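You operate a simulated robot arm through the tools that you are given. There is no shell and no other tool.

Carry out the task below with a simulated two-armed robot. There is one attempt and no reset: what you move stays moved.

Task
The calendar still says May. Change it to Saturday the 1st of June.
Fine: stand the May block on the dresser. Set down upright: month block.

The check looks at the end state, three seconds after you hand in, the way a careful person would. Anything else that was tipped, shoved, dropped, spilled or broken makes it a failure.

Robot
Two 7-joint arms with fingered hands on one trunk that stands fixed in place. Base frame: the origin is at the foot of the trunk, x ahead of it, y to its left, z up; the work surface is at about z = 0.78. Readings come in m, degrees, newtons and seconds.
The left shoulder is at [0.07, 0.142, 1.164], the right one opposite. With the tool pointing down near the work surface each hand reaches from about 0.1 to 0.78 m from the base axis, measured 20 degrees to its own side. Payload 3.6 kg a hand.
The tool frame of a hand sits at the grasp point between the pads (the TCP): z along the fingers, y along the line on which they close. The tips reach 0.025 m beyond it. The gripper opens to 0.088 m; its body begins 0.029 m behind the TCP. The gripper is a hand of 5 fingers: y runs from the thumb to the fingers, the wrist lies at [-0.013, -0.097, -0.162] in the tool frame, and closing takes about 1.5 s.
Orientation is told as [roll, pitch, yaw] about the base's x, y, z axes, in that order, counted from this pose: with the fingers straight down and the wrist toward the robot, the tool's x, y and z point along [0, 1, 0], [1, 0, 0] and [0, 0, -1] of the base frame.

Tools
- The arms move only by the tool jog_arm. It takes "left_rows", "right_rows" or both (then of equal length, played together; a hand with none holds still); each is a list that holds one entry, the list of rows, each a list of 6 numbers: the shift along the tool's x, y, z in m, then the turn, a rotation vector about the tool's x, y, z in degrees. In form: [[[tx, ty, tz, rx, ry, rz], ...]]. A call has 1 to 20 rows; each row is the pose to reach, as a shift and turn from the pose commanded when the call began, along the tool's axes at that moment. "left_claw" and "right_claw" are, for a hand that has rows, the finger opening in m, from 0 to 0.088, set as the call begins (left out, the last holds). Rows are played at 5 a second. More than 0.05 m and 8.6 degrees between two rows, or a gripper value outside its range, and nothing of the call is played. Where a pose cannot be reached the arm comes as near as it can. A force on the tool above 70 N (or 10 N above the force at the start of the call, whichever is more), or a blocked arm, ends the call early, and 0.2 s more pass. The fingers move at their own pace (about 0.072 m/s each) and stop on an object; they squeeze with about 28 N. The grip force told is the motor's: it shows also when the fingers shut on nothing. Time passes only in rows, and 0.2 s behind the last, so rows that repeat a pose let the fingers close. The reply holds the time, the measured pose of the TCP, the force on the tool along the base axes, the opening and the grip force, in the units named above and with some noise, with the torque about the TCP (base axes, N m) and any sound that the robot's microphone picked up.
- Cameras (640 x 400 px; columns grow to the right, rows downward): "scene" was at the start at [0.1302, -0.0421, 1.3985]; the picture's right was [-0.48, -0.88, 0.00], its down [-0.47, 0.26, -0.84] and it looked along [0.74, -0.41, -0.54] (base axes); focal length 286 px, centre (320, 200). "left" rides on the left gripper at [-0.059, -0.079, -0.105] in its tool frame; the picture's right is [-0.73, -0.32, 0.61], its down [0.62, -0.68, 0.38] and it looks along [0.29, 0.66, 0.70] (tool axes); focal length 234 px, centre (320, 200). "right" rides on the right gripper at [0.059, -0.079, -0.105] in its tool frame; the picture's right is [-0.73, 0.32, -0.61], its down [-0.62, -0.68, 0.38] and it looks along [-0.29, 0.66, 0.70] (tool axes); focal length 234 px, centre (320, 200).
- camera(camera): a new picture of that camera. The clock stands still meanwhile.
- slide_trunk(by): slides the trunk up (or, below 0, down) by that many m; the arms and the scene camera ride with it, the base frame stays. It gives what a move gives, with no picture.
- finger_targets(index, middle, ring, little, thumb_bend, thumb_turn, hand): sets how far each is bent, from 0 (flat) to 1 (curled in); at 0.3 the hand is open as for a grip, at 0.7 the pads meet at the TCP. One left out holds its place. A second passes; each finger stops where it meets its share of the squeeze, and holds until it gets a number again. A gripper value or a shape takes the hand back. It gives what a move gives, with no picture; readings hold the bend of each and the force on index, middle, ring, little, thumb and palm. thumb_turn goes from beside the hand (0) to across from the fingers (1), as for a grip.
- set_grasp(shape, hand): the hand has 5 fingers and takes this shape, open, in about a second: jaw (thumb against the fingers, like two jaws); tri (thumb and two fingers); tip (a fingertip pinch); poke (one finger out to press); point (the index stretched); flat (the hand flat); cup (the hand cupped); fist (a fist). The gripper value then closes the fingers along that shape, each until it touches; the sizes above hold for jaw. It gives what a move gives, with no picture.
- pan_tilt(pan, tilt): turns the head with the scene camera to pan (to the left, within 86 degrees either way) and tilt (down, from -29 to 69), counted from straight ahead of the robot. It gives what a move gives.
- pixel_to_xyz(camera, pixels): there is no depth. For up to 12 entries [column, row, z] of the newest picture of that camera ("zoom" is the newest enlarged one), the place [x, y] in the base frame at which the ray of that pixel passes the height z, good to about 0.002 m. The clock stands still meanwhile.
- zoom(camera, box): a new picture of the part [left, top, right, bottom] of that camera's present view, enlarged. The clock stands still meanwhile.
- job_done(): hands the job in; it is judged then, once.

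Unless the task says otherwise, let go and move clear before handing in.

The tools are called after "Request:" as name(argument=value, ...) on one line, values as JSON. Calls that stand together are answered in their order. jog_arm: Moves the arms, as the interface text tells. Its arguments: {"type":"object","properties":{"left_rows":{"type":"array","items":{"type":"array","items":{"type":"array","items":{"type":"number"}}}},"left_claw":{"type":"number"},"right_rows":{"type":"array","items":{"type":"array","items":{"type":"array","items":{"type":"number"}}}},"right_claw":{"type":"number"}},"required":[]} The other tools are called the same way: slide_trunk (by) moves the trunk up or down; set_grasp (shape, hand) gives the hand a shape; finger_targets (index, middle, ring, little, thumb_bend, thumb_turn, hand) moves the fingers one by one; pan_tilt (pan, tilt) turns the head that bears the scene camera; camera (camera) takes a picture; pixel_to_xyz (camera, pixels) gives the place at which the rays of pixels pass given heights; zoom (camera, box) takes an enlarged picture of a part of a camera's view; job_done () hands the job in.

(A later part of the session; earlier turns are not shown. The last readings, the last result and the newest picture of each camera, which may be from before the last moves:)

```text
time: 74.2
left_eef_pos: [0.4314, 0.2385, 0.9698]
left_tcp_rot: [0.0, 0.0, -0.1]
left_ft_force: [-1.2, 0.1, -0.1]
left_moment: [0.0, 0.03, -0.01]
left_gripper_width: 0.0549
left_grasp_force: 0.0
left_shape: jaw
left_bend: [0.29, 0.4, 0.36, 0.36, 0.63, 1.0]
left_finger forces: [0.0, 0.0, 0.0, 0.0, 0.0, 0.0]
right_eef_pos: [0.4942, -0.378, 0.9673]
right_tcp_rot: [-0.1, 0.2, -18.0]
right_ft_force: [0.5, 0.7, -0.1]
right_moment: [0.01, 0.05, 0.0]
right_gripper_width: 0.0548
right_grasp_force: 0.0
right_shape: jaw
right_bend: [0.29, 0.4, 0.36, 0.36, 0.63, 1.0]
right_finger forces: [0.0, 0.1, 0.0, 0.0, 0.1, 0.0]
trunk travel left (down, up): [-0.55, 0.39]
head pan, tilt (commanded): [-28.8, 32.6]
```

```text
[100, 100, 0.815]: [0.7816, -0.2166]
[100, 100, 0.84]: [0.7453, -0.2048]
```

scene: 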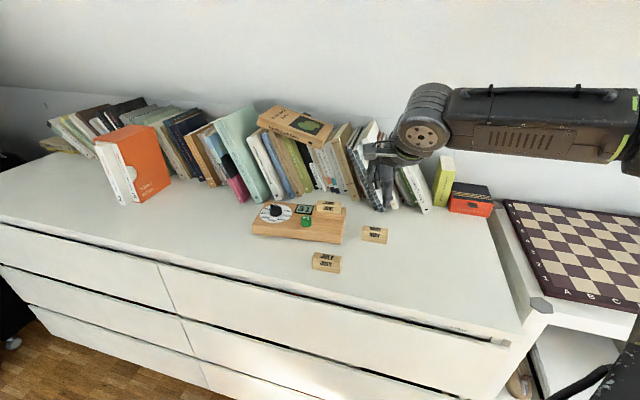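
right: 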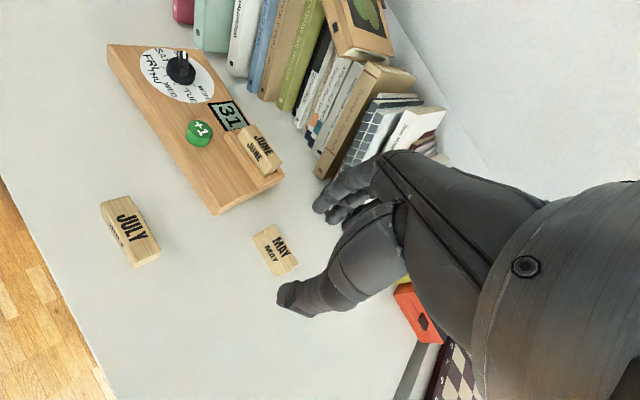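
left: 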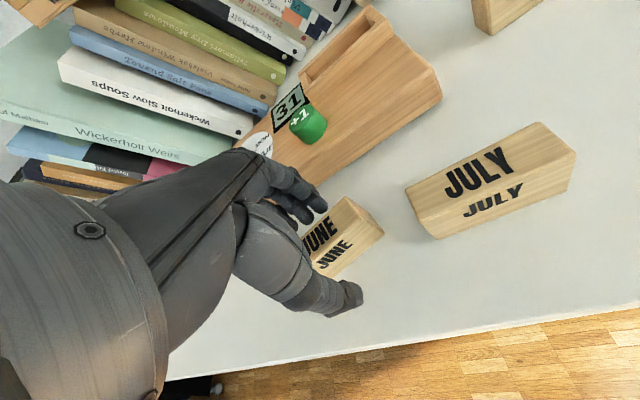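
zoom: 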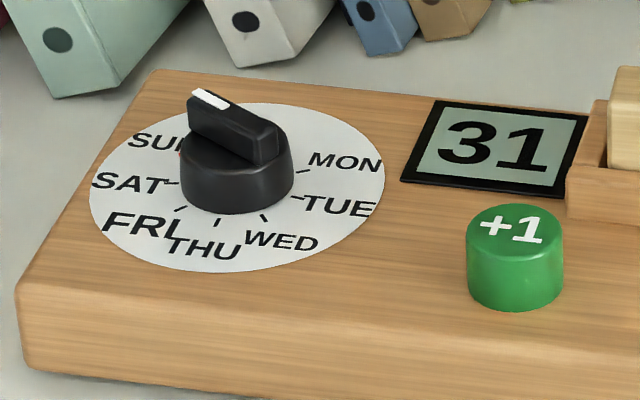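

Request:
pixel_to_xyz(camera="zoom", pixels=[[238, 184, 0.8145], [238, 145, 0.828], [198, 97, 0.838], [272, 132, 0.838], [515, 225, 0.834], [515, 283, 0.8145], [210, 93, 0.838], [280, 128, 0.838]])

Request:
zoom(camera="right", box=[130, 40, 220, 110])

```text
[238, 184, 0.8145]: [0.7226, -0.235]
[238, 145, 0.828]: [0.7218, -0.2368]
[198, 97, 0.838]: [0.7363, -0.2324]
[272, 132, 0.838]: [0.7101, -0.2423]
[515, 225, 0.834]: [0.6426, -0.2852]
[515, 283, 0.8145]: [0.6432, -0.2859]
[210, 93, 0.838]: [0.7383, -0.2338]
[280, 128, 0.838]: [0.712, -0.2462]
```

```text
5.71 times, centred on (175, 75) of right
```

zoom: 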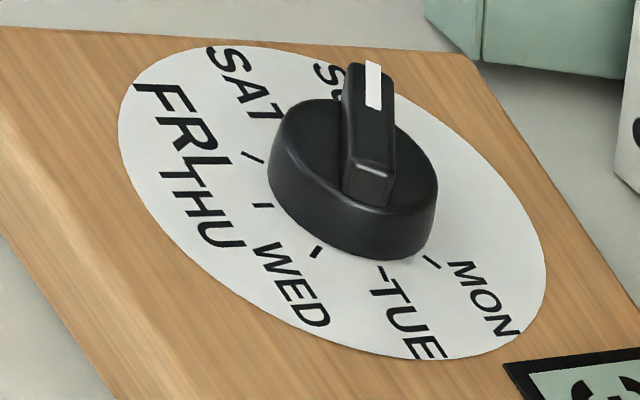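

The knob centre is about (0.721,-0.236) with its top near z=0.838, and the button is at (0.642,-0.286) with its top near 0.834. I'll test the right arm's reach above the knob at yaw 0°.

Request:
jog_arm(right_rows=[[[0.029, 0.024, 0.004, 0, 0, -2.5], [0.058, 0.049, 0.008, 0, 0, -5], [0.088, 0.073, 0.013, 0, 0, -7.5], [0.117, 0.098, 0.018, 0, 0, -10], [0.146, 0.122, 0.024, 0, 0, -12.5], [0.176, 0.147, 0.03, 0, 0, -15], [0.2048, 0.1709, 0.037, 0, 0, -18], [0.2048, 0.1709, 0.037, 0, 0, -18]]])

Request:
camera(camera="right")

Request:
camera(camera="scene")

```text
time: 76.0
left_eef_pos: [0.4321, 0.2379, 0.9707]
left_tcp_rot: [0.0, 0.0, -0.1]
left_ft_force: [0.4, -0.6, -0.6]
left_moment: [-0.03, -0.03, 0.01]
left_gripper_width: 0.0546
left_grasp_force: 0.1
left_shape: jaw
left_bend: [0.29, 0.4, 0.36, 0.36, 0.63, 1.0]
left_finger forces: [0.1, 0.1, 0.1, 0.0, 0.1, 0.1]
right_eef_pos: [0.6941, -0.2417, 0.9279]
right_tcp_rot: [0.0, -0.1, 0.1]
right_ft_force: [-0.7, 0.4, 0.5]
right_moment: [0.0, 0.02, -0.02]
right_gripper_width: 0.0548
right_grasp_force: 0.0
right_shape: jaw
right_bend: [0.29, 0.4, 0.36, 0.36, 0.63, 1.0]
right_finger forces: [0.0, 0.1, 0.0, 0.0, 0.0, 0.1]
right hand out of reach, approached as far as the arm can: row 7, 8
trunk travel left (down, up): [-0.55, 0.39]
head pan, tilt (commanded): [-28.8, 32.6]
```

```text
taken
```

right: 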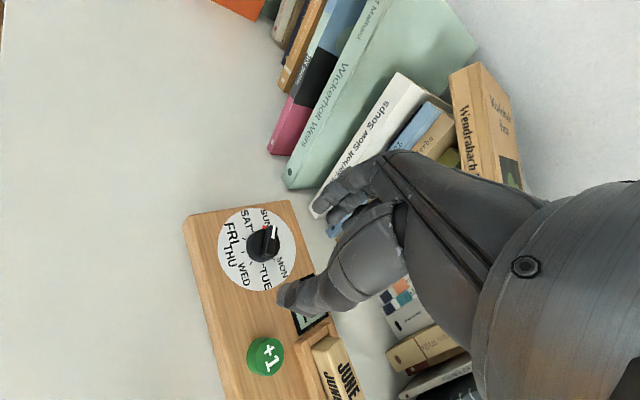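

```text
taken
```

scene: 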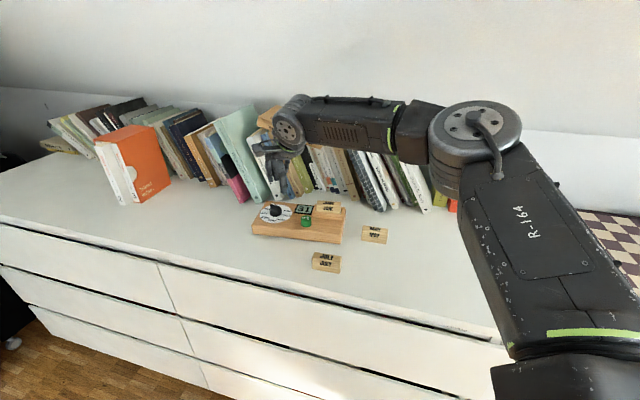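

The arm stops 26 mm short at this trunk height. The stated reach applies at the original trunk height, so I'll raise the trunk by 0.15 m and retest above the knob.

Request:
slide_trunk(by=0.15)

Request:
jog_arm(right_rows=[[[0.001, 0.006, 0.035, 0, 0, 0], [0.003, 0.012, 0.07, 0, 0, 0], [0.004, 0.018, 0.105, 0, 0, 0], [0.0055, 0.026, 0.14, 0, 0, 0], [0.0055, 0.026, 0.14, 0, 0, 0]]])

Request:
camera(camera="right")

Request:
camera(camera="scene")

```text
time: 77.7
left_eef_pos: [0.4319, 0.2388, 1.1214]
left_tcp_rot: [0.1, 0.0, -0.1]
left_ft_force: [0.7, -0.7, -0.2]
left_moment: [0.05, 0.0, 0.03]
left_gripper_width: 0.0545
left_grasp_force: 0.0
left_shape: jaw
left_bend: [0.29, 0.4, 0.36, 0.36, 0.63, 1.0]
left_finger forces: [0.1, 0.0, 0.1, 0.0, 0.1, 0.0]
right_eef_pos: [0.6944, -0.2414, 1.0788]
right_tcp_rot: [-0.1, -0.1, 0.1]
right_ft_force: [0.1, -0.3, -0.4]
right_moment: [0.0, -0.01, 0.01]
right_gripper_width: 0.0548
right_grasp_force: 0.1
right_shape: jaw
right_bend: [0.29, 0.4, 0.36, 0.36, 0.63, 1.0]
right_finger forces: [0.0, 0.0, 0.0, 0.0, 0.0, 0.0]
trunk travel left (down, up): [-0.7, 0.24]
head pan, tilt (commanded): [-28.8, 32.6]
```

```text
time: 78.9
left_eef_pos: [0.4309, 0.238, 1.1198]
left_tcp_rot: [0.1, 0.0, 0.0]
left_ft_force: [0.2, -0.1, -0.4]
left_moment: [0.02, -0.03, 0.02]
left_gripper_width: 0.0544
left_grasp_force: 0.1
left_shape: jaw
left_bend: [0.29, 0.4, 0.36, 0.36, 0.63, 1.0]
left_finger forces: [0.1, 0.0, 0.0, 0.0, 0.0, 0.0]
right_eef_pos: [0.6671, -0.2524, 0.9662]
right_tcp_rot: [0.0, -0.1, 0.1]
right_ft_force: [0.1, -0.2, 0.1]
right_moment: [-0.03, -0.01, -0.03]
right_gripper_width: 0.0547
right_grasp_force: 0.0
right_shape: jaw
right_bend: [0.29, 0.4, 0.36, 0.36, 0.63, 1.0]
right_finger forces: [0.0, 0.0, 0.0, 0.1, 0.1, 0.0]
right hand out of reach, approached as far as the arm can: row 1, 2, 3, 4, 5
trunk travel left (down, up): [-0.7, 0.24]
head pan, tilt (commanded): [-28.8, 32.6]
```

```text
taken
```

right: 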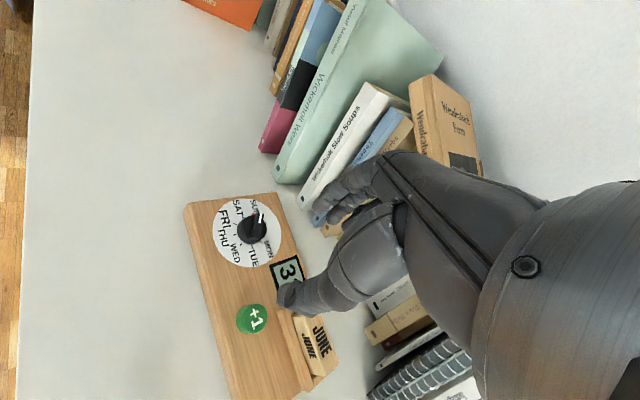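

```text
taken
```

scene: 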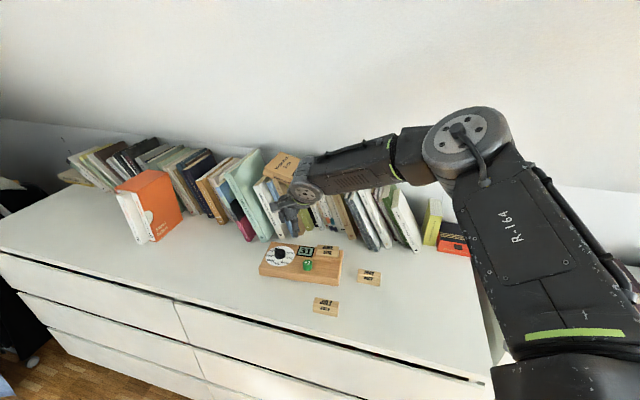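

Raising the trunk made it worse, so the limit seems to be the wrist angle: the forearm points well to the left. I'll test a positive yaw (+40°), which lines the hand up with the forearm.

Request:
jog_arm(right_rows=[[[0.003, 0.01, 0, 0, 0, -8], [0.006, 0.02, 0, 0, 0, -16], [0.01, 0.03, 0, 0, 0, -24], [0.013, 0.042, 0.005, 0, 0, -32], [0.0164, 0.053, 0.01, 0, 0, -40], [0.0164, 0.053, 0.01, 0, 0, -40]]])

Request:
camera(camera="scene")

```text
time: 80.3
left_eef_pos: [0.4321, 0.2388, 1.1198]
left_tcp_rot: [-0.1, 0.0, -0.1]
left_ft_force: [-0.6, 0.2, 0.1]
left_moment: [-0.01, -0.02, 0.02]
left_gripper_width: 0.0549
left_grasp_force: 0.0
left_shape: jaw
left_bend: [0.29, 0.4, 0.36, 0.36, 0.63, 1.0]
left_finger forces: [0.1, 0.0, 0.0, 0.0, 0.1, 0.1]
right_eef_pos: [0.6603, -0.2485, 0.9852]
right_tcp_rot: [0.0, -0.1, 40.2]
right_ft_force: [-0.1, -1.1, 0.0]
right_moment: [-0.01, -0.02, 0.01]
right_gripper_width: 0.0545
right_grasp_force: 0.0
right_shape: jaw
right_bend: [0.29, 0.4, 0.36, 0.36, 0.63, 1.0]
right_finger forces: [0.1, 0.0, 0.0, 0.0, 0.1, 0.1]
right hand out of reach, approached as far as the arm can: row 1, 2, 3, 4, 5, 6
trunk travel left (down, up): [-0.7, 0.24]
head pan, tilt (commanded): [-28.8, 32.6]
```

```text
taken
```

scene: 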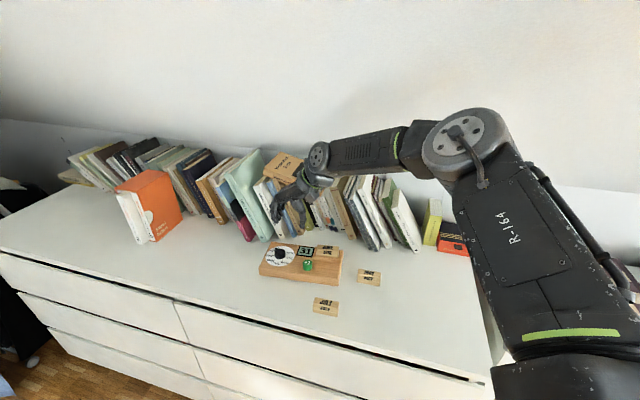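

Still limited at yaw +40°. Reach seems to grow with hand height relative to the shoulder, so I'll test yaw -8° at z=1.2 here before committing to a lower trunk.

Request:
jog_arm(right_rows=[[[0, 0, -0.03, 0, 0, 8], [0, 0, -0.06, 0, 0, 16], [0, 0, -0.09, 0, 0, 24], [0, 0, -0.12, 0, 0, 32], [0, 0, -0.15, 0, 0, 40], [0, 0, -0.18, 0, 0, 48], [0, 0, -0.215, 0, 0, 48], [0, 0, -0.215, 0, 0, 48]]])

Request:
jog_arm(right_rows=[[[0, 0.02, 0, 0, 0, 0], [0, 0.04, 0, 0, 0, 0], [0, 0.06, 0, 0, 0, 0], [0, 0.08, 0, 0, 0, 0], [0, 0.08, 0, 0, 0, 0]]])

Request:
camera(camera="scene")

```text
time: 82.1
left_eef_pos: [0.4315, 0.2379, 1.1204]
left_tcp_rot: [0.0, 0.0, 0.0]
left_ft_force: [-0.1, -0.1, -0.1]
left_moment: [-0.02, 0.02, -0.01]
left_gripper_width: 0.0545
left_grasp_force: 0.1
left_shape: jaw
left_bend: [0.29, 0.4, 0.36, 0.36, 0.63, 1.0]
left_finger forces: [0.0, 0.1, 0.0, 0.0, 0.0, 0.0]
right_eef_pos: [0.6602, -0.2507, 1.2005]
right_tcp_rot: [0.0, 0.0, -8.0]
right_ft_force: [-0.5, 0.8, -0.3]
right_moment: [0.01, 0.0, -0.03]
right_gripper_width: 0.0548
right_grasp_force: 0.0
right_shape: jaw
right_bend: [0.29, 0.4, 0.36, 0.36, 0.63, 1.0]
right_finger forces: [0.0, 0.1, 0.0, 0.1, 0.0, 0.0]
trunk travel left (down, up): [-0.7, 0.24]
head pan, tilt (commanded): [-28.8, 32.6]
```

```text
time: 83.3
left_eef_pos: [0.4305, 0.2387, 1.1212]
left_tcp_rot: [0.0, 0.0, -0.1]
left_ft_force: [0.7, -0.5, -0.1]
left_moment: [0.03, -0.01, 0.01]
left_gripper_width: 0.0547
left_grasp_force: 0.1
left_shape: jaw
left_bend: [0.29, 0.4, 0.36, 0.36, 0.63, 1.0]
left_finger forces: [0.1, 0.0, 0.1, 0.1, 0.0, 0.0]
right_eef_pos: [0.6894, -0.273, 1.1848]
right_tcp_rot: [0.0, -0.1, -7.9]
right_ft_force: [-0.2, 0.5, -0.1]
right_moment: [-0.03, -0.01, 0.03]
right_gripper_width: 0.0545
right_grasp_force: 0.0
right_shape: jaw
right_bend: [0.29, 0.4, 0.36, 0.36, 0.63, 1.0]
right_finger forces: [0.1, 0.0, 0.0, 0.0, 0.0, 0.0]
right hand out of reach, approached as far as the arm can: row 2, 3, 4, 5
trunk travel left (down, up): [-0.7, 0.24]
head pan, tilt (commanded): [-28.8, 32.6]
```

```text
taken
```

scene: 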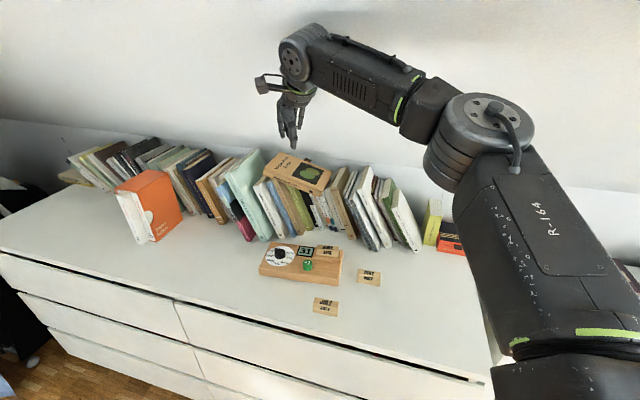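

Height alone doesn't help enough. I'll test tilting the hand forward by 15° (fingers pointing slightly away), which moves the wrist back toward the robot and extends the reach.

Request:
jog_arm(right_rows=[[[0, 0, 0.03, -5, 0, 0], [0.01, 0, 0.06, -10, 0, 0], [0.02, 0.008, 0.09, -15, 0, 0], [0.03, 0.016, 0.105, -15, 0, 0], [0.0409, 0.0252, 0.105, -15, 0, 0], [0.0409, 0.0252, 0.105, -15, 0, 0]]])

```text
time: 84.7
left_eef_pos: [0.4323, 0.2376, 1.1208]
left_tcp_rot: [0.0, 0.0, -0.1]
left_ft_force: [0.1, -0.4, 0.1]
left_moment: [-0.02, 0.0, -0.02]
left_gripper_width: 0.0547
left_grasp_force: 0.1
left_shape: jaw
left_bend: [0.29, 0.4, 0.36, 0.36, 0.63, 1.0]
left_finger forces: [0.0, 0.0, 0.0, 0.0, 0.0, 0.0]
right_eef_pos: [0.7196, -0.2357, 1.0837]
right_tcp_rot: [0.1, -15.1, -7.9]
right_ft_force: [-0.3, 0.2, 0.6]
right_moment: [-0.02, -0.05, 0.01]
right_gripper_width: 0.0547
right_grasp_force: 0.1
right_shape: jaw
right_bend: [0.29, 0.4, 0.36, 0.36, 0.63, 1.0]
right_finger forces: [0.0, 0.0, 0.0, 0.0, 0.0, 0.1]
trunk travel left (down, up): [-0.7, 0.24]
head pan, tilt (commanded): [-28.8, 32.6]
```

With a 15° tilt the arm reaches (0.720,-0.236). Now I'll check the yaw range available here by rotating about the vertical axis, still high up.

Request:
jog_arm(right_rows=[[[0, 0, 0, 0, 2.07, -7.73], [0, 0, 0, 0, 4.14, -15.45], [0, 0, 0, 0, 6.21, -23.18], [0, 0, 0, 0, 8.28, -30.91], [0, 0, 0, 0, 10.35, -38.64], [0, 0, 0, 0, 10.35, -38.64]]])

Request:
jog_arm(right_rows=[[[0, 0, 0, 0, -2.07, 7.73], [0, 0, 0, 0, -4.14, 15.45], [0, 0, 0, 0, -6.21, 23.18], [0, 0, 0, 0, -8.28, 30.91], [0, 0, 0, 0, -10.35, 38.64], [0, 0, 0, 0, -12.42, 46.36], [0, 0, 0, 0, -14.49, 54.09], [0, 0, 0, 0, -16.56, 61.82], [0, 0, 0, 0, -16.56, 61.82]]])

```text
time: 86.1
left_eef_pos: [0.4324, 0.239, 1.12]
left_tcp_rot: [0.0, 0.0, -0.1]
left_ft_force: [0.5, -0.1, -0.2]
left_moment: [0.0, -0.01, 0.01]
left_gripper_width: 0.0548
left_grasp_force: 0.0
left_shape: jaw
left_bend: [0.29, 0.4, 0.36, 0.36, 0.63, 1.0]
left_finger forces: [0.0, 0.1, 0.0, 0.0, 0.0, 0.0]
right_eef_pos: [0.7181, -0.2356, 1.0822]
right_tcp_rot: [0.0, -15.1, 32.1]
right_ft_force: [0.1, -0.5, 0.3]
right_moment: [-0.01, -0.02, 0.0]
right_gripper_width: 0.0548
right_grasp_force: 0.1
right_shape: jaw
right_bend: [0.29, 0.4, 0.36, 0.36, 0.63, 1.0]
right_finger forces: [0.0, 0.0, 0.0, 0.0, 0.0, 0.0]
trunk travel left (down, up): [-0.7, 0.24]
head pan, tilt (commanded): [-28.8, 32.6]
```

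```text
time: 88.1
left_eef_pos: [0.4317, 0.2388, 1.1202]
left_tcp_rot: [0.0, 0.0, -0.1]
left_ft_force: [-0.4, 0.2, -0.3]
left_moment: [-0.03, -0.02, 0.0]
left_gripper_width: 0.0548
left_grasp_force: 0.1
left_shape: jaw
left_bend: [0.29, 0.4, 0.36, 0.36, 0.63, 1.0]
left_finger forces: [0.1, 0.0, 0.0, 0.1, 0.0, 0.0]
right_eef_pos: [0.6865, -0.2569, 1.0893]
right_tcp_rot: [0.1, -14.9, -32.1]
right_ft_force: [-0.5, -0.6, 0.1]
right_moment: [-0.03, 0.03, 0.02]
right_gripper_width: 0.0546
right_grasp_force: 0.1
right_shape: jaw
right_bend: [0.29, 0.4, 0.36, 0.36, 0.63, 1.0]
right_finger forces: [0.0, 0.0, 0.1, 0.0, 0.0, 0.0]
right hand out of reach, approached as far as the arm can: row 6, 7, 8, 9
trunk travel left (down, up): [-0.7, 0.24]
head pan, tilt (commanded): [-28.8, 32.6]
```

The tilted pose works for yaw -8° to +32°, so a 40° turn from about -6° to +34° should fit. I'll return above the knob at yaw -6°, then lower the trunk in steps.

Request:
jog_arm(right_rows=[[[0.009, 0.004, 0.0023, 0, 1.68, -6.28], [0.018, 0.008, 0.0046, 0, 3.36, -12.55], [0.027, 0.012, 0.007, 0, 5.05, -18.8], [0.0355, 0.0154, 0.0093, 0, 6.73, -25.1], [0.0355, 0.0154, 0.0093, 0, 6.73, -25.1]]])

Request:
slide_trunk(by=-0.18)

Request:
camera(camera="right")

Request:
camera(camera="scene")

```text
time: 89.3
left_eef_pos: [0.4312, 0.2378, 1.1205]
left_tcp_rot: [0.0, 0.0, -0.1]
left_ft_force: [-0.6, -0.1, 0.1]
left_moment: [0.0, -0.02, 0.01]
left_gripper_width: 0.0544
left_grasp_force: 0.1
left_shape: jaw
left_bend: [0.29, 0.4, 0.36, 0.36, 0.63, 1.0]
left_finger forces: [0.0, 0.0, 0.0, 0.0, 0.0, 0.0]
right_eef_pos: [0.7201, -0.2353, 1.0839]
right_tcp_rot: [0.0, -15.1, -5.9]
right_ft_force: [0.4, 0.1, 0.0]
right_moment: [0.01, -0.02, 0.0]
right_gripper_width: 0.0547
right_grasp_force: 0.1
right_shape: jaw
right_bend: [0.29, 0.4, 0.36, 0.36, 0.63, 1.0]
right_finger forces: [0.0, 0.0, 0.0, 0.0, 0.0, 0.0]
trunk travel left (down, up): [-0.7, 0.24]
head pan, tilt (commanded): [-28.8, 32.6]
```

```text
time: 91.3
left_eef_pos: [0.4328, 0.239, 0.9415]
left_tcp_rot: [0.1, -0.1, -0.1]
left_ft_force: [0.4, -0.2, -0.2]
left_moment: [0.01, 0.01, 0.02]
left_gripper_width: 0.0546
left_grasp_force: 0.0
left_shape: jaw
left_bend: [0.29, 0.4, 0.36, 0.36, 0.63, 1.0]
left_finger forces: [0.1, 0.0, 0.0, 0.1, 0.0, 0.1]
right_eef_pos: [0.7205, -0.238, 0.9042]
right_tcp_rot: [0.0, -15.0, -6.0]
right_ft_force: [0.3, -0.8, 0.1]
right_moment: [-0.04, 0.0, 0.04]
right_gripper_width: 0.0545
right_grasp_force: 0.0
right_shape: jaw
right_bend: [0.29, 0.4, 0.36, 0.36, 0.63, 1.0]
right_finger forces: [0.1, 0.1, 0.0, 0.0, 0.0, 0.0]
trunk travel left (down, up): [-0.52, 0.42]
head pan, tilt (commanded): [-28.8, 32.6]
```

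```text
taken
```

right: 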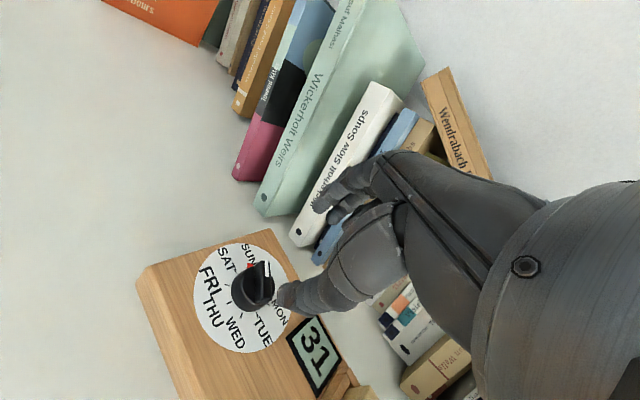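

```text
taken
```

scene: 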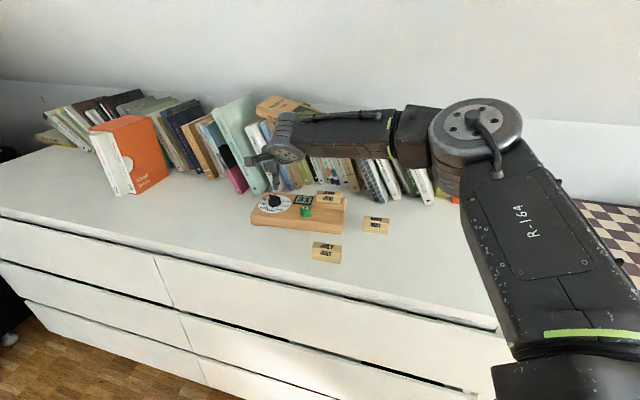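

The hand is above the knob at z=0.904 with the thumb visible next to it. I'll zoom in to check centring on the knob.

Request:
zoom(camera="right", box=[190, 220, 350, 340])

Request:
zoom(camera="scene", box=[240, 130, 330, 220])

```text
3.33 times, centred on (270, 280) of right
```

zoom: 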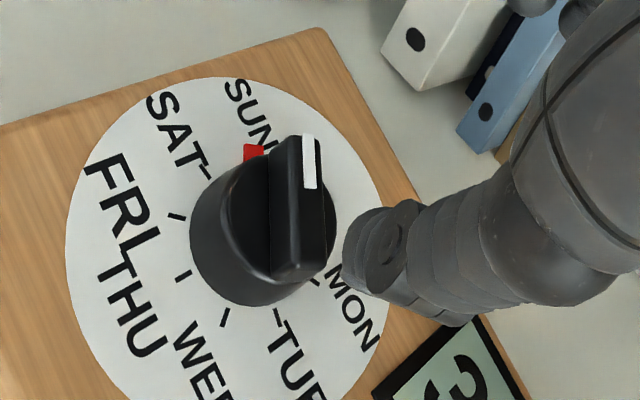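

```text
4.44 times, centred on (285, 175) of scene
```

zoom: 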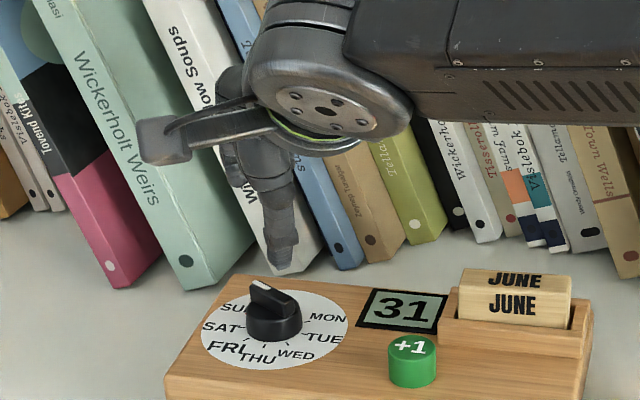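

Request:
zoom(camera="right", box=[190, 220, 350, 340])

Request:
pixel_to_xyz(camera="zoom", pixels=[[255, 150, 0.8145], [203, 172, 0.8145], [176, 216, 0.8145], [183, 277, 0.8145], [224, 318, 0.8145], [277, 314, 0.8145], [316, 283, 0.8145], [310, 137, 0.838], [300, 262, 0.838], [322, 140, 0.838], [275, 265, 0.838]])

```text
3.33 times, centred on (270, 280) of right
```

zoom: 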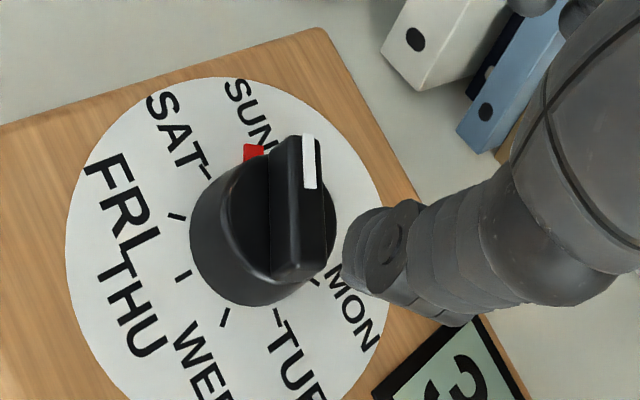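

```text
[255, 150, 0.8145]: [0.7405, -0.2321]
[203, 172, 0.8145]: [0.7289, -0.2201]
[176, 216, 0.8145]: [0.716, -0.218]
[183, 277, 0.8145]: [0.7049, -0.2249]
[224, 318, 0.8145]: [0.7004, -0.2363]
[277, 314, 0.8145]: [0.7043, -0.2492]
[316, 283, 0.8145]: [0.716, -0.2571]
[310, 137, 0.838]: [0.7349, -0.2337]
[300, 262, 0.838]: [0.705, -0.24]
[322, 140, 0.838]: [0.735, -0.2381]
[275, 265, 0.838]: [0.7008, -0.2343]
```

The knob centre fits at (0.7203,-0.2376), directly under the TCP. I'll reduce the tilt to 10° for a more even grip, shift back about 4 mm to allow for the tilt, and check that it stays reachable.

Request:
jog_arm(right_rows=[[[0, -0.002, -0.0005, 2.5, 0, 0], [0, -0.0039, -0.001, 5, 0, 0], [0, -0.0039, -0.001, 5, 0, 0], [0, -0.0039, -0.001, 5, 0, 0]]], right_claw=0.055)

```text
time: 92.3
left_eef_pos: [0.4308, 0.2377, 0.9407]
left_tcp_rot: [0.0, 0.0, -0.1]
left_ft_force: [-0.5, 0.7, -0.2]
left_moment: [-0.02, -0.02, 0.01]
left_gripper_width: 0.0548
left_grasp_force: 0.0
left_shape: jaw
left_bend: [0.29, 0.4, 0.36, 0.36, 0.63, 1.0]
left_finger forces: [0.0, 0.1, 0.1, 0.0, 0.0, 0.0]
right_eef_pos: [0.7135, -0.2375, 0.9045]
right_tcp_rot: [0.1, -10.0, -5.8]
right_ft_force: [-0.6, 0.1, -0.4]
right_moment: [0.06, -0.02, 0.02]
right_gripper_width: 0.0544
right_grasp_force: 0.1
right_shape: jaw
right_bend: [0.29, 0.4, 0.36, 0.36, 0.63, 1.0]
right_finger forces: [0.0, 0.0, 0.1, 0.1, 0.0, 0.0]
right hand out of reach, approached as far as the arm can: row 2, 3
trunk travel left (down, up): [-0.52, 0.42]
head pan, tilt (commanded): [-28.8, 32.6]
```

It's about 2 mm short at 10°, so I'll use 12° and test the full 40° arc here in the air before descending.

Request:
jog_arm(right_rows=[[[0.0005, 0.002, 0.0004, -2, 0, 0], [0.0005, 0.002, 0.0004, -2, 0, 0], [0.0005, 0.002, 0.0004, -2, 0, 0]]])

Request:
jog_arm(right_rows=[[[-0.0006, 0.0001, 0, 0, 1.66, -7.82], [-0.0012, 0.0003, 0, 0, 3.33, -15.65], [-0.0018, 0.0005, 0.0001, 0, 4.99, -23.47], [-0.0024, 0.0008, 0.0001, 0, 6.65, -31.3], [-0.003, 0.0011, 0.0002, 0, 8.32, -39.1], [-0.003, 0.0011, 0.0002, 0, 8.32, -39.1]]])

Request:
jog_arm(right_rows=[[[0, 0, 0, 0, 1.66, -7.82], [0, 0, 0, 0, 1.66, -7.82]]])

```text
time: 93.1
left_eef_pos: [0.4321, 0.2376, 0.9415]
left_tcp_rot: [0.0, 0.0, -0.1]
left_ft_force: [-0.2, 0.1, 0.3]
left_moment: [0.03, 0.0, -0.01]
left_gripper_width: 0.0547
left_grasp_force: 0.0
left_shape: jaw
left_bend: [0.29, 0.4, 0.36, 0.36, 0.63, 1.0]
left_finger forces: [0.0, 0.1, 0.0, 0.0, 0.0, 0.0]
right_eef_pos: [0.7165, -0.2365, 0.9052]
right_tcp_rot: [0.1, -12.1, -6.0]
right_ft_force: [0.6, -0.6, -1.0]
right_moment: [0.02, 0.0, 0.02]
right_gripper_width: 0.0548
right_grasp_force: 0.0
right_shape: jaw
right_bend: [0.29, 0.4, 0.36, 0.36, 0.63, 1.0]
right_finger forces: [0.0, 0.1, 0.1, 0.0, 0.0, 0.1]
trunk travel left (down, up): [-0.52, 0.42]
head pan, tilt (commanded): [-28.8, 32.6]
```

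```text
time: 94.5
left_eef_pos: [0.4318, 0.2386, 0.9403]
left_tcp_rot: [0.0, 0.0, -0.1]
left_ft_force: [-0.1, -0.3, -0.2]
left_moment: [-0.02, -0.01, 0.0]
left_gripper_width: 0.0544
left_grasp_force: 0.2
left_shape: jaw
left_bend: [0.29, 0.4, 0.36, 0.36, 0.63, 1.0]
left_finger forces: [0.1, 0.0, 0.0, 0.1, 0.0, 0.1]
right_eef_pos: [0.7133, -0.2398, 0.9053]
right_tcp_rot: [0.0, -12.1, 33.9]
right_ft_force: [0.1, 0.7, -0.3]
right_moment: [0.01, -0.03, -0.03]
right_gripper_width: 0.0548
right_grasp_force: 0.1
right_shape: jaw
right_bend: [0.29, 0.4, 0.36, 0.36, 0.63, 1.0]
right_finger forces: [0.0, 0.0, 0.0, 0.1, 0.0, 0.0]
right hand out of reach, approached as far as the arm can: row 5, 6
trunk travel left (down, up): [-0.52, 0.42]
head pan, tilt (commanded): [-28.8, 32.6]
```

```text
time: 95.1
left_eef_pos: [0.4317, 0.2391, 0.9416]
left_tcp_rot: [0.0, -0.1, -0.2]
left_ft_force: [-0.3, 0.8, -0.5]
left_moment: [-0.01, -0.02, -0.01]
left_gripper_width: 0.0551
left_grasp_force: 0.0
left_shape: jaw
left_bend: [0.29, 0.4, 0.36, 0.36, 0.63, 1.0]
left_finger forces: [0.0, 0.1, 0.1, 0.0, 0.1, 0.1]
right_eef_pos: [0.7017, -0.2407, 0.9064]
right_tcp_rot: [0.0, -12.0, 42.1]
right_ft_force: [0.5, 0.6, 0.4]
right_moment: [0.02, 0.02, -0.01]
right_gripper_width: 0.0549
right_grasp_force: 0.1
right_shape: jaw
right_bend: [0.29, 0.4, 0.36, 0.36, 0.63, 1.0]
right_finger forces: [0.1, 0.0, 0.1, 0.0, 0.1, 0.1]
right hand out of reach, approached as far as the arm can: row 1, 2
trunk travel left (down, up): [-0.52, 0.42]
head pan, tilt (commanded): [-28.8, 32.6]
```

12° is marginal near yaw 34°, so I'll go back to a 15° tilt, which keeps full margin. Moving to the start pose above the knob at yaw -7°.

Request:
jog_arm(right_rows=[[[-0.001, 0.002, 0.0004, 0, -1.7, 7.99], [-0.002, 0.004, 0.0008, 0, -3.4, 15.98], [-0.003, 0.006, 0.0012, 0, -5.1, 23.97], [-0.004, 0.008, 0.0016, 0, -6.79, 31.95], [-0.005, 0.01, 0.0021, 0, -8.49, 39.94], [-0.0057, 0.0117, 0.0025, 0, -10.19, 47.93], [-0.0057, 0.0117, 0.0025, 0, -10.19, 47.93]]])

Request:
jog_arm(right_rows=[[[0, 0, 0, -3, 0, 0], [0, 0, 0, -3, 0, 0], [0, 0, 0, -3, 0, 0]]])

```text
time: 96.7
left_eef_pos: [0.4323, 0.2379, 0.9405]
left_tcp_rot: [0.0, 0.0, -0.2]
left_ft_force: [0.3, 0.3, 0.4]
left_moment: [-0.02, -0.01, 0.0]
left_gripper_width: 0.0544
left_grasp_force: 0.0
left_shape: jaw
left_bend: [0.29, 0.4, 0.36, 0.36, 0.63, 1.0]
left_finger forces: [0.0, 0.0, 0.0, 0.0, 0.0, 0.0]
right_eef_pos: [0.7126, -0.2389, 0.9055]
right_tcp_rot: [-0.1, -12.0, -7.2]
right_ft_force: [0.3, 0.3, 0.9]
right_moment: [-0.03, -0.02, 0.01]
right_gripper_width: 0.0546
right_grasp_force: 0.1
right_shape: jaw
right_bend: [0.29, 0.4, 0.36, 0.36, 0.63, 1.0]
right_finger forces: [0.0, 0.1, 0.0, 0.1, 0.1, 0.1]
trunk travel left (down, up): [-0.52, 0.42]
head pan, tilt (commanded): [-28.8, 32.6]
```

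```text
time: 97.5
left_eef_pos: [0.432, 0.2381, 0.9411]
left_tcp_rot: [0.0, 0.0, -0.1]
left_ft_force: [-0.6, 0.0, 0.5]
left_moment: [0.01, -0.03, -0.04]
left_gripper_width: 0.0548
left_grasp_force: 0.0
left_shape: jaw
left_bend: [0.29, 0.4, 0.36, 0.36, 0.63, 1.0]
left_finger forces: [0.0, 0.0, 0.0, 0.0, 0.0, 0.0]
right_eef_pos: [0.7141, -0.2383, 0.9057]
right_tcp_rot: [0.0, -15.0, -7.0]
right_ft_force: [0.1, 0.7, -0.5]
right_moment: [0.02, 0.0, 0.01]
right_gripper_width: 0.0544
right_grasp_force: 0.1
right_shape: jaw
right_bend: [0.29, 0.4, 0.36, 0.36, 0.63, 1.0]
right_finger forces: [0.0, 0.0, 0.1, 0.1, 0.1, 0.0]
trunk travel left (down, up): [-0.52, 0.42]
head pan, tilt (commanded): [-28.8, 32.6]
```

The start pose is set. I'll nudge 1.5 mm left and lower the trunk 4 cm to bring the fingers close around the knob, then inspect.

Request:
jog_arm(right_rows=[[[0.0013, 0.0003, 0, 0, 0, 0], [0.0013, 0.0003, 0, 0, 0, 0]]])

Request:
slide_trunk(by=-0.035)

Request:
zoom(camera="right", box=[220, 190, 380, 330])

Request:
zoom(camera="scene", box=[240, 140, 320, 210])

```text
time: 98.1
left_eef_pos: [0.4317, 0.2381, 0.9412]
left_tcp_rot: [0.0, 0.0, -0.1]
left_ft_force: [-0.3, 0.4, -0.2]
left_moment: [0.01, 0.0, 0.02]
left_gripper_width: 0.0548
left_grasp_force: 0.1
left_shape: jaw
left_bend: [0.29, 0.4, 0.36, 0.36, 0.63, 1.0]
left_finger forces: [0.0, 0.0, 0.1, 0.1, 0.0, 0.1]
right_eef_pos: [0.7133, -0.2368, 0.9058]
right_tcp_rot: [0.0, -15.1, -7.1]
right_ft_force: [0.6, 0.2, 0.7]
right_moment: [0.01, 0.0, 0.02]
right_gripper_width: 0.0545
right_grasp_force: 0.0
right_shape: jaw
right_bend: [0.29, 0.4, 0.36, 0.36, 0.63, 1.0]
right_finger forces: [0.1, 0.1, 0.0, 0.0, 0.0, 0.0]
trunk travel left (down, up): [-0.52, 0.42]
head pan, tilt (commanded): [-28.8, 32.6]
```

```text
time: 98.9
left_eef_pos: [0.4322, 0.2388, 0.9061]
left_tcp_rot: [0.0, -0.1, -0.1]
left_ft_force: [-0.1, 0.3, -0.8]
left_moment: [0.03, -0.01, -0.02]
left_gripper_width: 0.0547
left_grasp_force: 0.0
left_shape: jaw
left_bend: [0.29, 0.4, 0.36, 0.36, 0.63, 1.0]
left_finger forces: [0.0, 0.0, 0.0, 0.1, 0.1, 0.0]
right_eef_pos: [0.7139, -0.2355, 0.8694]
right_tcp_rot: [0.0, -15.0, -7.0]
right_ft_force: [0.5, -1.0, 0.0]
right_moment: [0.01, -0.01, -0.02]
right_gripper_width: 0.0548
right_grasp_force: 0.1
right_shape: jaw
right_bend: [0.29, 0.4, 0.36, 0.36, 0.63, 1.0]
right_finger forces: [0.0, 0.0, 0.0, 0.1, 0.1, 0.0]
trunk travel left (down, up): [-0.485, 0.455]
head pan, tilt (commanded): [-28.8, 32.6]
```

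```text
2.86 times, centred on (300, 260) of right
```

zoom: 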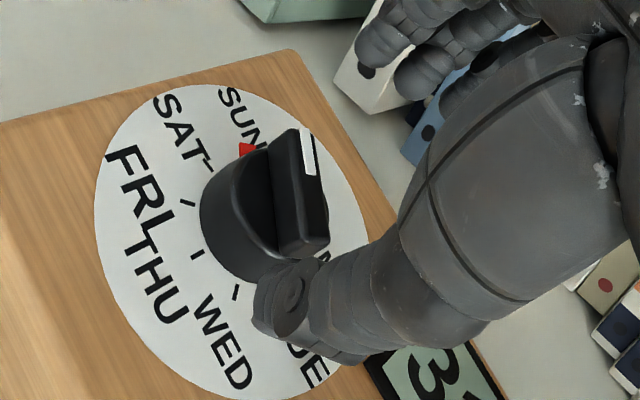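

```text
5.71 times, centred on (280, 175) of scene
```

zoom: 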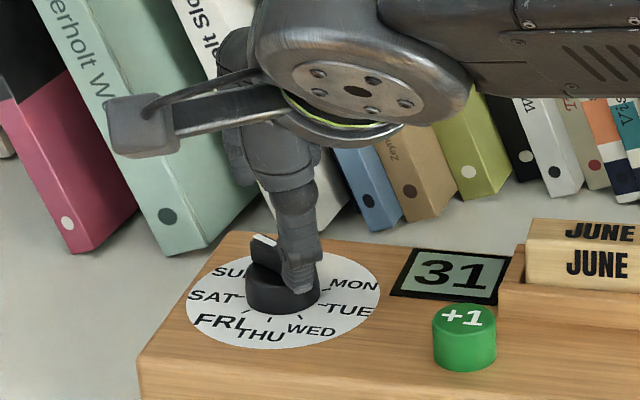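

The thumb and fingers straddle the knob. I'll lower another 1.5 cm and check the clearances again.

Request:
slide_trunk(by=-0.015)

Request:
zoom(camera="right", box=[220, 170, 380, 310])

Request:
zoom(camera="scene", box=[250, 150, 310, 200])

```text
time: 99.5
left_eef_pos: [0.4305, 0.2378, 0.8908]
left_tcp_rot: [0.0, 0.0, 0.0]
left_ft_force: [0.5, -0.3, 0.5]
left_moment: [0.0, -0.02, -0.01]
left_gripper_width: 0.0547
left_grasp_force: 0.0
left_shape: jaw
left_bend: [0.29, 0.4, 0.36, 0.36, 0.63, 1.0]
left_finger forces: [0.0, 0.1, 0.1, 0.0, 0.0, 0.0]
right_eef_pos: [0.713, -0.2356, 0.857]
right_tcp_rot: [0.0, -14.9, -7.0]
right_ft_force: [-0.4, -0.1, 0.2]
right_moment: [0.01, 0.01, -0.01]
right_gripper_width: 0.0549
right_grasp_force: 0.1
right_shape: jaw
right_bend: [0.29, 0.4, 0.36, 0.36, 0.63, 1.0]
right_finger forces: [0.0, 0.0, 0.0, 0.0, 0.0, 0.0]
trunk travel left (down, up): [-0.47, 0.47]
head pan, tilt (commanded): [-28.8, 32.6]
```

```text
2.86 times, centred on (300, 240) of right
```

zoom: 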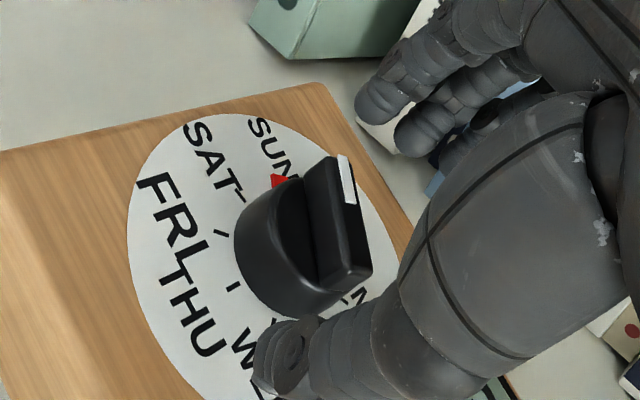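

```text
8.00 times, centred on (280, 175) of scene
```

zoom: 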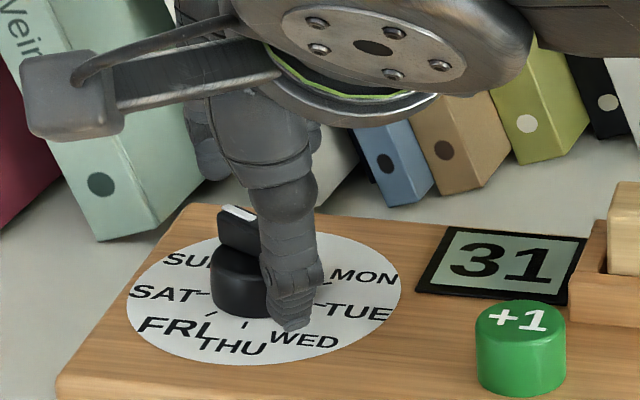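

Request:
pixel_to_xyz(camera="scene", pixels=[[276.6, 191, 0.82], [276.6, 191, 0.825], [276.6, 191, 0.83], [270.5, 184.5, 0.815], [266.0, 177.5, 0.836], [274.5, 183.5, 0.836]])

Request:
zoom(camera="scene", box=[262, 170, 292, 196])

Request:
zoom(camera="right", box=[275, 215, 335, 285])

```text
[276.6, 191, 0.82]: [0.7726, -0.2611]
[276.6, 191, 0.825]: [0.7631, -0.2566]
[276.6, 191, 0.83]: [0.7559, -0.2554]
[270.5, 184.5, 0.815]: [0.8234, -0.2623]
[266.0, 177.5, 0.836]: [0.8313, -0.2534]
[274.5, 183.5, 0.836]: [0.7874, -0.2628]
```

```text
15.38 times, centred on (277, 183) of scene
```

zoom: 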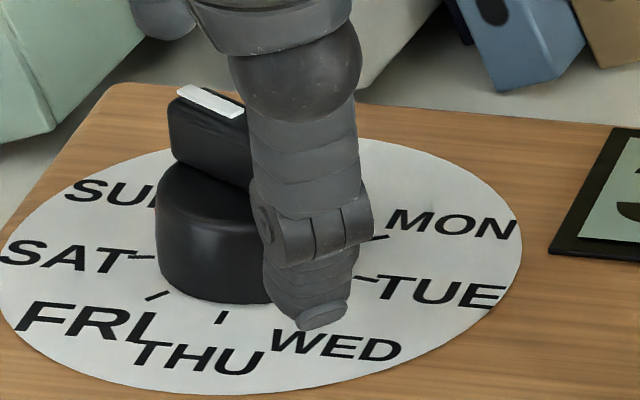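

```text
5.71 times, centred on (305, 250) of right
```

zoom: 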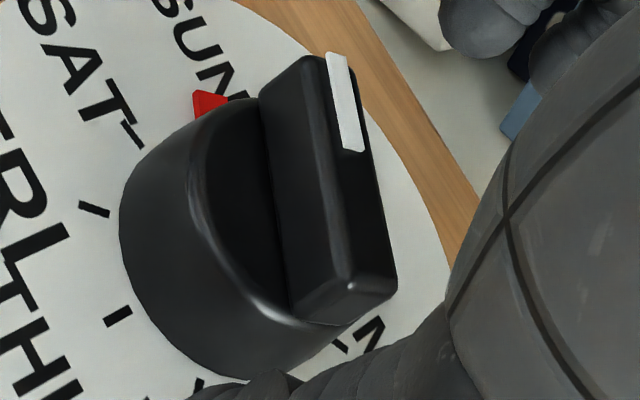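

The scene lookup used a stale full picture; I'll re-zoom and measure the thumb and knob directly from the fresh view.

Request:
zoom(camera="scene", box=[262, 170, 292, 196])

Request:
pixel_to_xyz(camera="zoom", pixels=[[322, 322, 0.82], [322, 322, 0.825], [322, 322, 0.83], [215, 260, 0.8145], [215, 260, 0.81], [158, 250, 0.8145], [205, 98, 0.836], [205, 98, 0.84], [2, 225, 0.8145], [522, 240, 0.8145], [365, 137, 0.8145], [245, 393, 0.8145]])

```text
15.38 times, centred on (277, 183) of scene
```

zoom: 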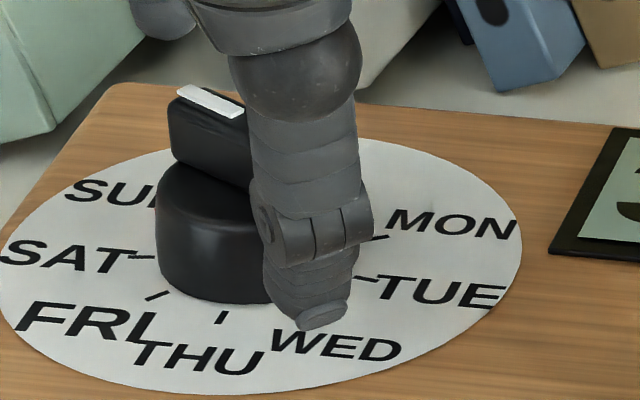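

```text
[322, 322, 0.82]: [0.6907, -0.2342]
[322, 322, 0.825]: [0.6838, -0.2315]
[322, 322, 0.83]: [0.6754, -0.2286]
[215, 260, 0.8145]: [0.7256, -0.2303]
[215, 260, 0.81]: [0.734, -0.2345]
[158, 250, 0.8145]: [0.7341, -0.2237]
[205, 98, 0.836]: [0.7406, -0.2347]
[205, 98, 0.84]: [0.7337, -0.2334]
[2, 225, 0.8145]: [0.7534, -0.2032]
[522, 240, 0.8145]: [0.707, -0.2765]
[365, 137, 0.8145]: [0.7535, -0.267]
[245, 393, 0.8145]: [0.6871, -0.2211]
```

Scene and arm readings agree to about 1 mm: the knob axis is at (0.7205,-0.237) on a dial surface of z≈0.8145. I'll move forward 1.7 mm and lower 8 mm.

Request:
jog_arm(right_rows=[[[0, 0.0016, 0.0004, 0, 0, 0], [0, 0.0016, 0.0004, 0, 0, 0]]])

Request:
slide_trunk(by=-0.008)

Request:
zoom(camera="scene", box=[257, 165, 297, 199])

Request:
zoom(camera="right", box=[240, 170, 380, 290])

```text
time: 100.1
left_eef_pos: [0.4312, 0.238, 0.8906]
left_tcp_rot: [-0.1, 0.0, -0.1]
left_ft_force: [-0.5, -0.5, -0.7]
left_moment: [0.01, 0.03, -0.02]
left_gripper_width: 0.0546
left_grasp_force: 0.0
left_shape: jaw
left_bend: [0.29, 0.4, 0.36, 0.36, 0.63, 1.0]
left_finger forces: [0.0, 0.0, 0.1, 0.1, 0.0, 0.0]
right_eef_pos: [0.7146, -0.2351, 0.8561]
right_tcp_rot: [0.0, -15.0, -7.0]
right_ft_force: [-0.7, -0.6, -0.1]
right_moment: [0.0, 0.03, 0.02]
right_gripper_width: 0.0546
right_grasp_force: 0.0
right_shape: jaw
right_bend: [0.29, 0.4, 0.36, 0.36, 0.63, 1.0]
right_finger forces: [0.0, 0.1, 0.0, 0.0, 0.1, 0.0]
trunk travel left (down, up): [-0.47, 0.47]
head pan, tilt (commanded): [-28.8, 32.6]
```

```text
time: 100.7
left_eef_pos: [0.4319, 0.2385, 0.8833]
left_tcp_rot: [0.0, 0.0, 0.0]
left_ft_force: [0.7, -1.0, 0.2]
left_moment: [0.0, -0.04, -0.01]
left_gripper_width: 0.0548
left_grasp_force: 0.2
left_shape: jaw
left_bend: [0.29, 0.4, 0.36, 0.36, 0.63, 1.0]
left_finger forces: [0.0, 0.1, 0.1, 0.0, 0.0, 0.1]
right_eef_pos: [0.7162, -0.2353, 0.8467]
right_tcp_rot: [0.0, -15.1, -7.0]
right_ft_force: [-0.7, 1.3, 4.0]
right_moment: [0.02, 0.14, 0.03]
right_gripper_width: 0.0546
right_grasp_force: 0.0
right_shape: jaw
right_bend: [0.29, 0.4, 0.36, 0.36, 0.64, 1.0]
right_finger forces: [0.0, 0.0, 0.0, 0.0, 3.9, 0.1]
trunk travel left (down, up): [-0.462, 0.478]
head pan, tilt (commanded): [-28.8, 32.6]
```

```text
11.76 times, centred on (277, 182) of scene
```

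zoom: 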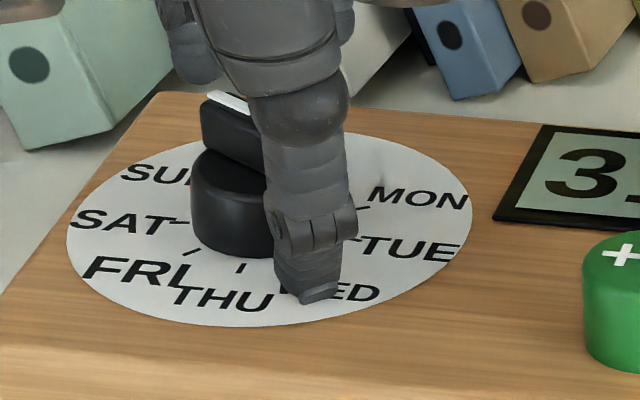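

```text
3.33 times, centred on (310, 230) of right
```

zoom: 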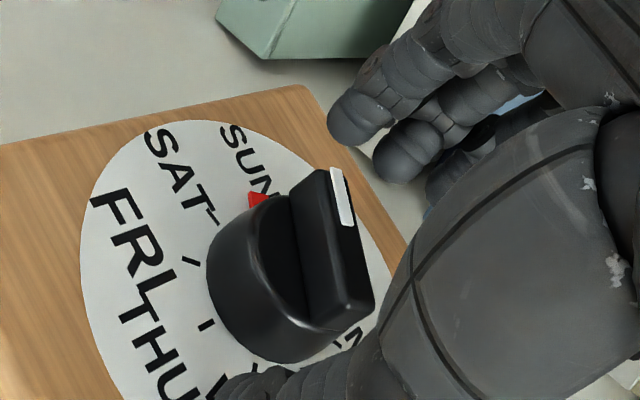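

The thumb tip just touched the dial face (4 N) at z=0.847, so I'll raise 4 mm and partially close, which lifts the thumb tip.

Request:
slide_trunk(by=0.004)

Request:
jog_arm(right_rows=[[[0, 0, 0, 0, 0, 0], [0, 0, 0, 0, 0, 0], [0, 0, 0, 0, 0, 0], [0, 0, 0, 0, 0, 0]]], right_claw=0.042)

Request:
zoom(camera="scene", box=[257, 165, 297, 199])

Request:
zoom(camera="right", box=[240, 170, 380, 290])

```text
time: 101.2
left_eef_pos: [0.4312, 0.2377, 0.8867]
left_tcp_rot: [0.0, 0.0, -0.1]
left_ft_force: [-0.3, 0.1, 0.6]
left_moment: [-0.02, 0.02, -0.03]
left_gripper_width: 0.0545
left_grasp_force: 0.0
left_shape: jaw
left_bend: [0.29, 0.4, 0.36, 0.36, 0.63, 1.0]
left_finger forces: [0.1, 0.0, 0.0, 0.1, 0.0, 0.1]
right_eef_pos: [0.7151, -0.2358, 0.8506]
right_tcp_rot: [0.1, -15.1, -7.1]
right_ft_force: [-0.3, 0.1, 0.6]
right_moment: [-0.05, -0.01, 0.01]
right_gripper_width: 0.0546
right_grasp_force: 0.0
right_shape: jaw
right_bend: [0.29, 0.4, 0.36, 0.36, 0.63, 1.0]
right_finger forces: [0.1, 0.0, 0.0, 0.0, 0.0, 0.1]
trunk travel left (down, up): [-0.466, 0.474]
head pan, tilt (commanded): [-28.8, 32.6]
```

```text
time: 102.2
left_eef_pos: [0.4309, 0.2392, 0.8864]
left_tcp_rot: [0.0, -0.1, 0.0]
left_ft_force: [-0.2, -0.3, 0.4]
left_moment: [-0.01, -0.02, 0.0]
left_gripper_width: 0.0546
left_grasp_force: 0.0
left_shape: jaw
left_bend: [0.29, 0.4, 0.36, 0.36, 0.63, 1.0]
left_finger forces: [0.0, 0.1, 0.0, 0.0, 0.0, 0.1]
right_eef_pos: [0.7155, -0.2362, 0.8516]
right_tcp_rot: [0.0, -15.0, -7.0]
right_ft_force: [0.1, -0.3, 1.1]
right_moment: [0.0, -0.01, 0.04]
right_gripper_width: 0.0423
right_grasp_force: 0.1
right_shape: jaw
right_bend: [0.74, 0.45, 0.42, 0.42, 0.7, 1.0]
right_finger forces: [0.0, 0.0, 0.0, 0.1, 0.0, 0.0]
trunk travel left (down, up): [-0.466, 0.474]
head pan, tilt (commanded): [-28.8, 32.6]
```

```text
11.76 times, centred on (277, 182) of scene
```

zoom: 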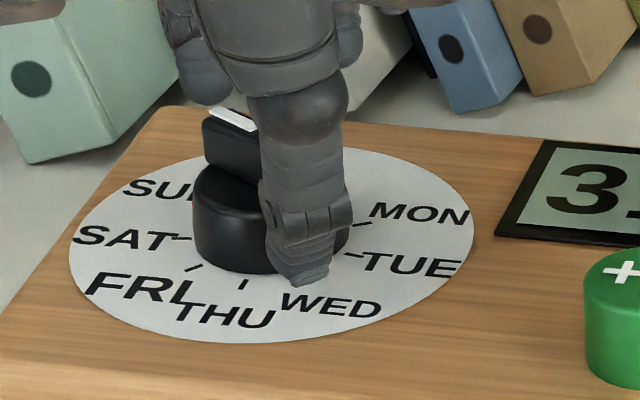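

```text
3.33 times, centred on (310, 230) of right
```

zoom: 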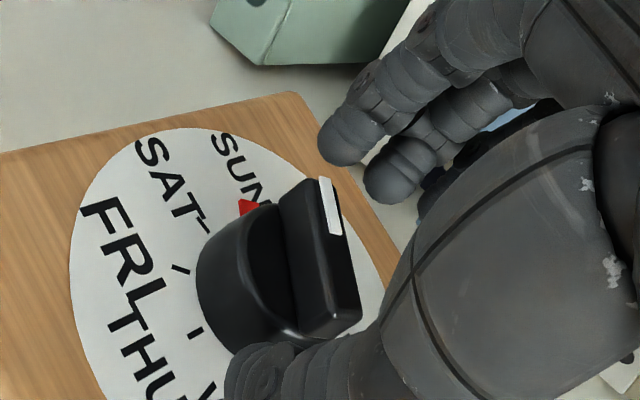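

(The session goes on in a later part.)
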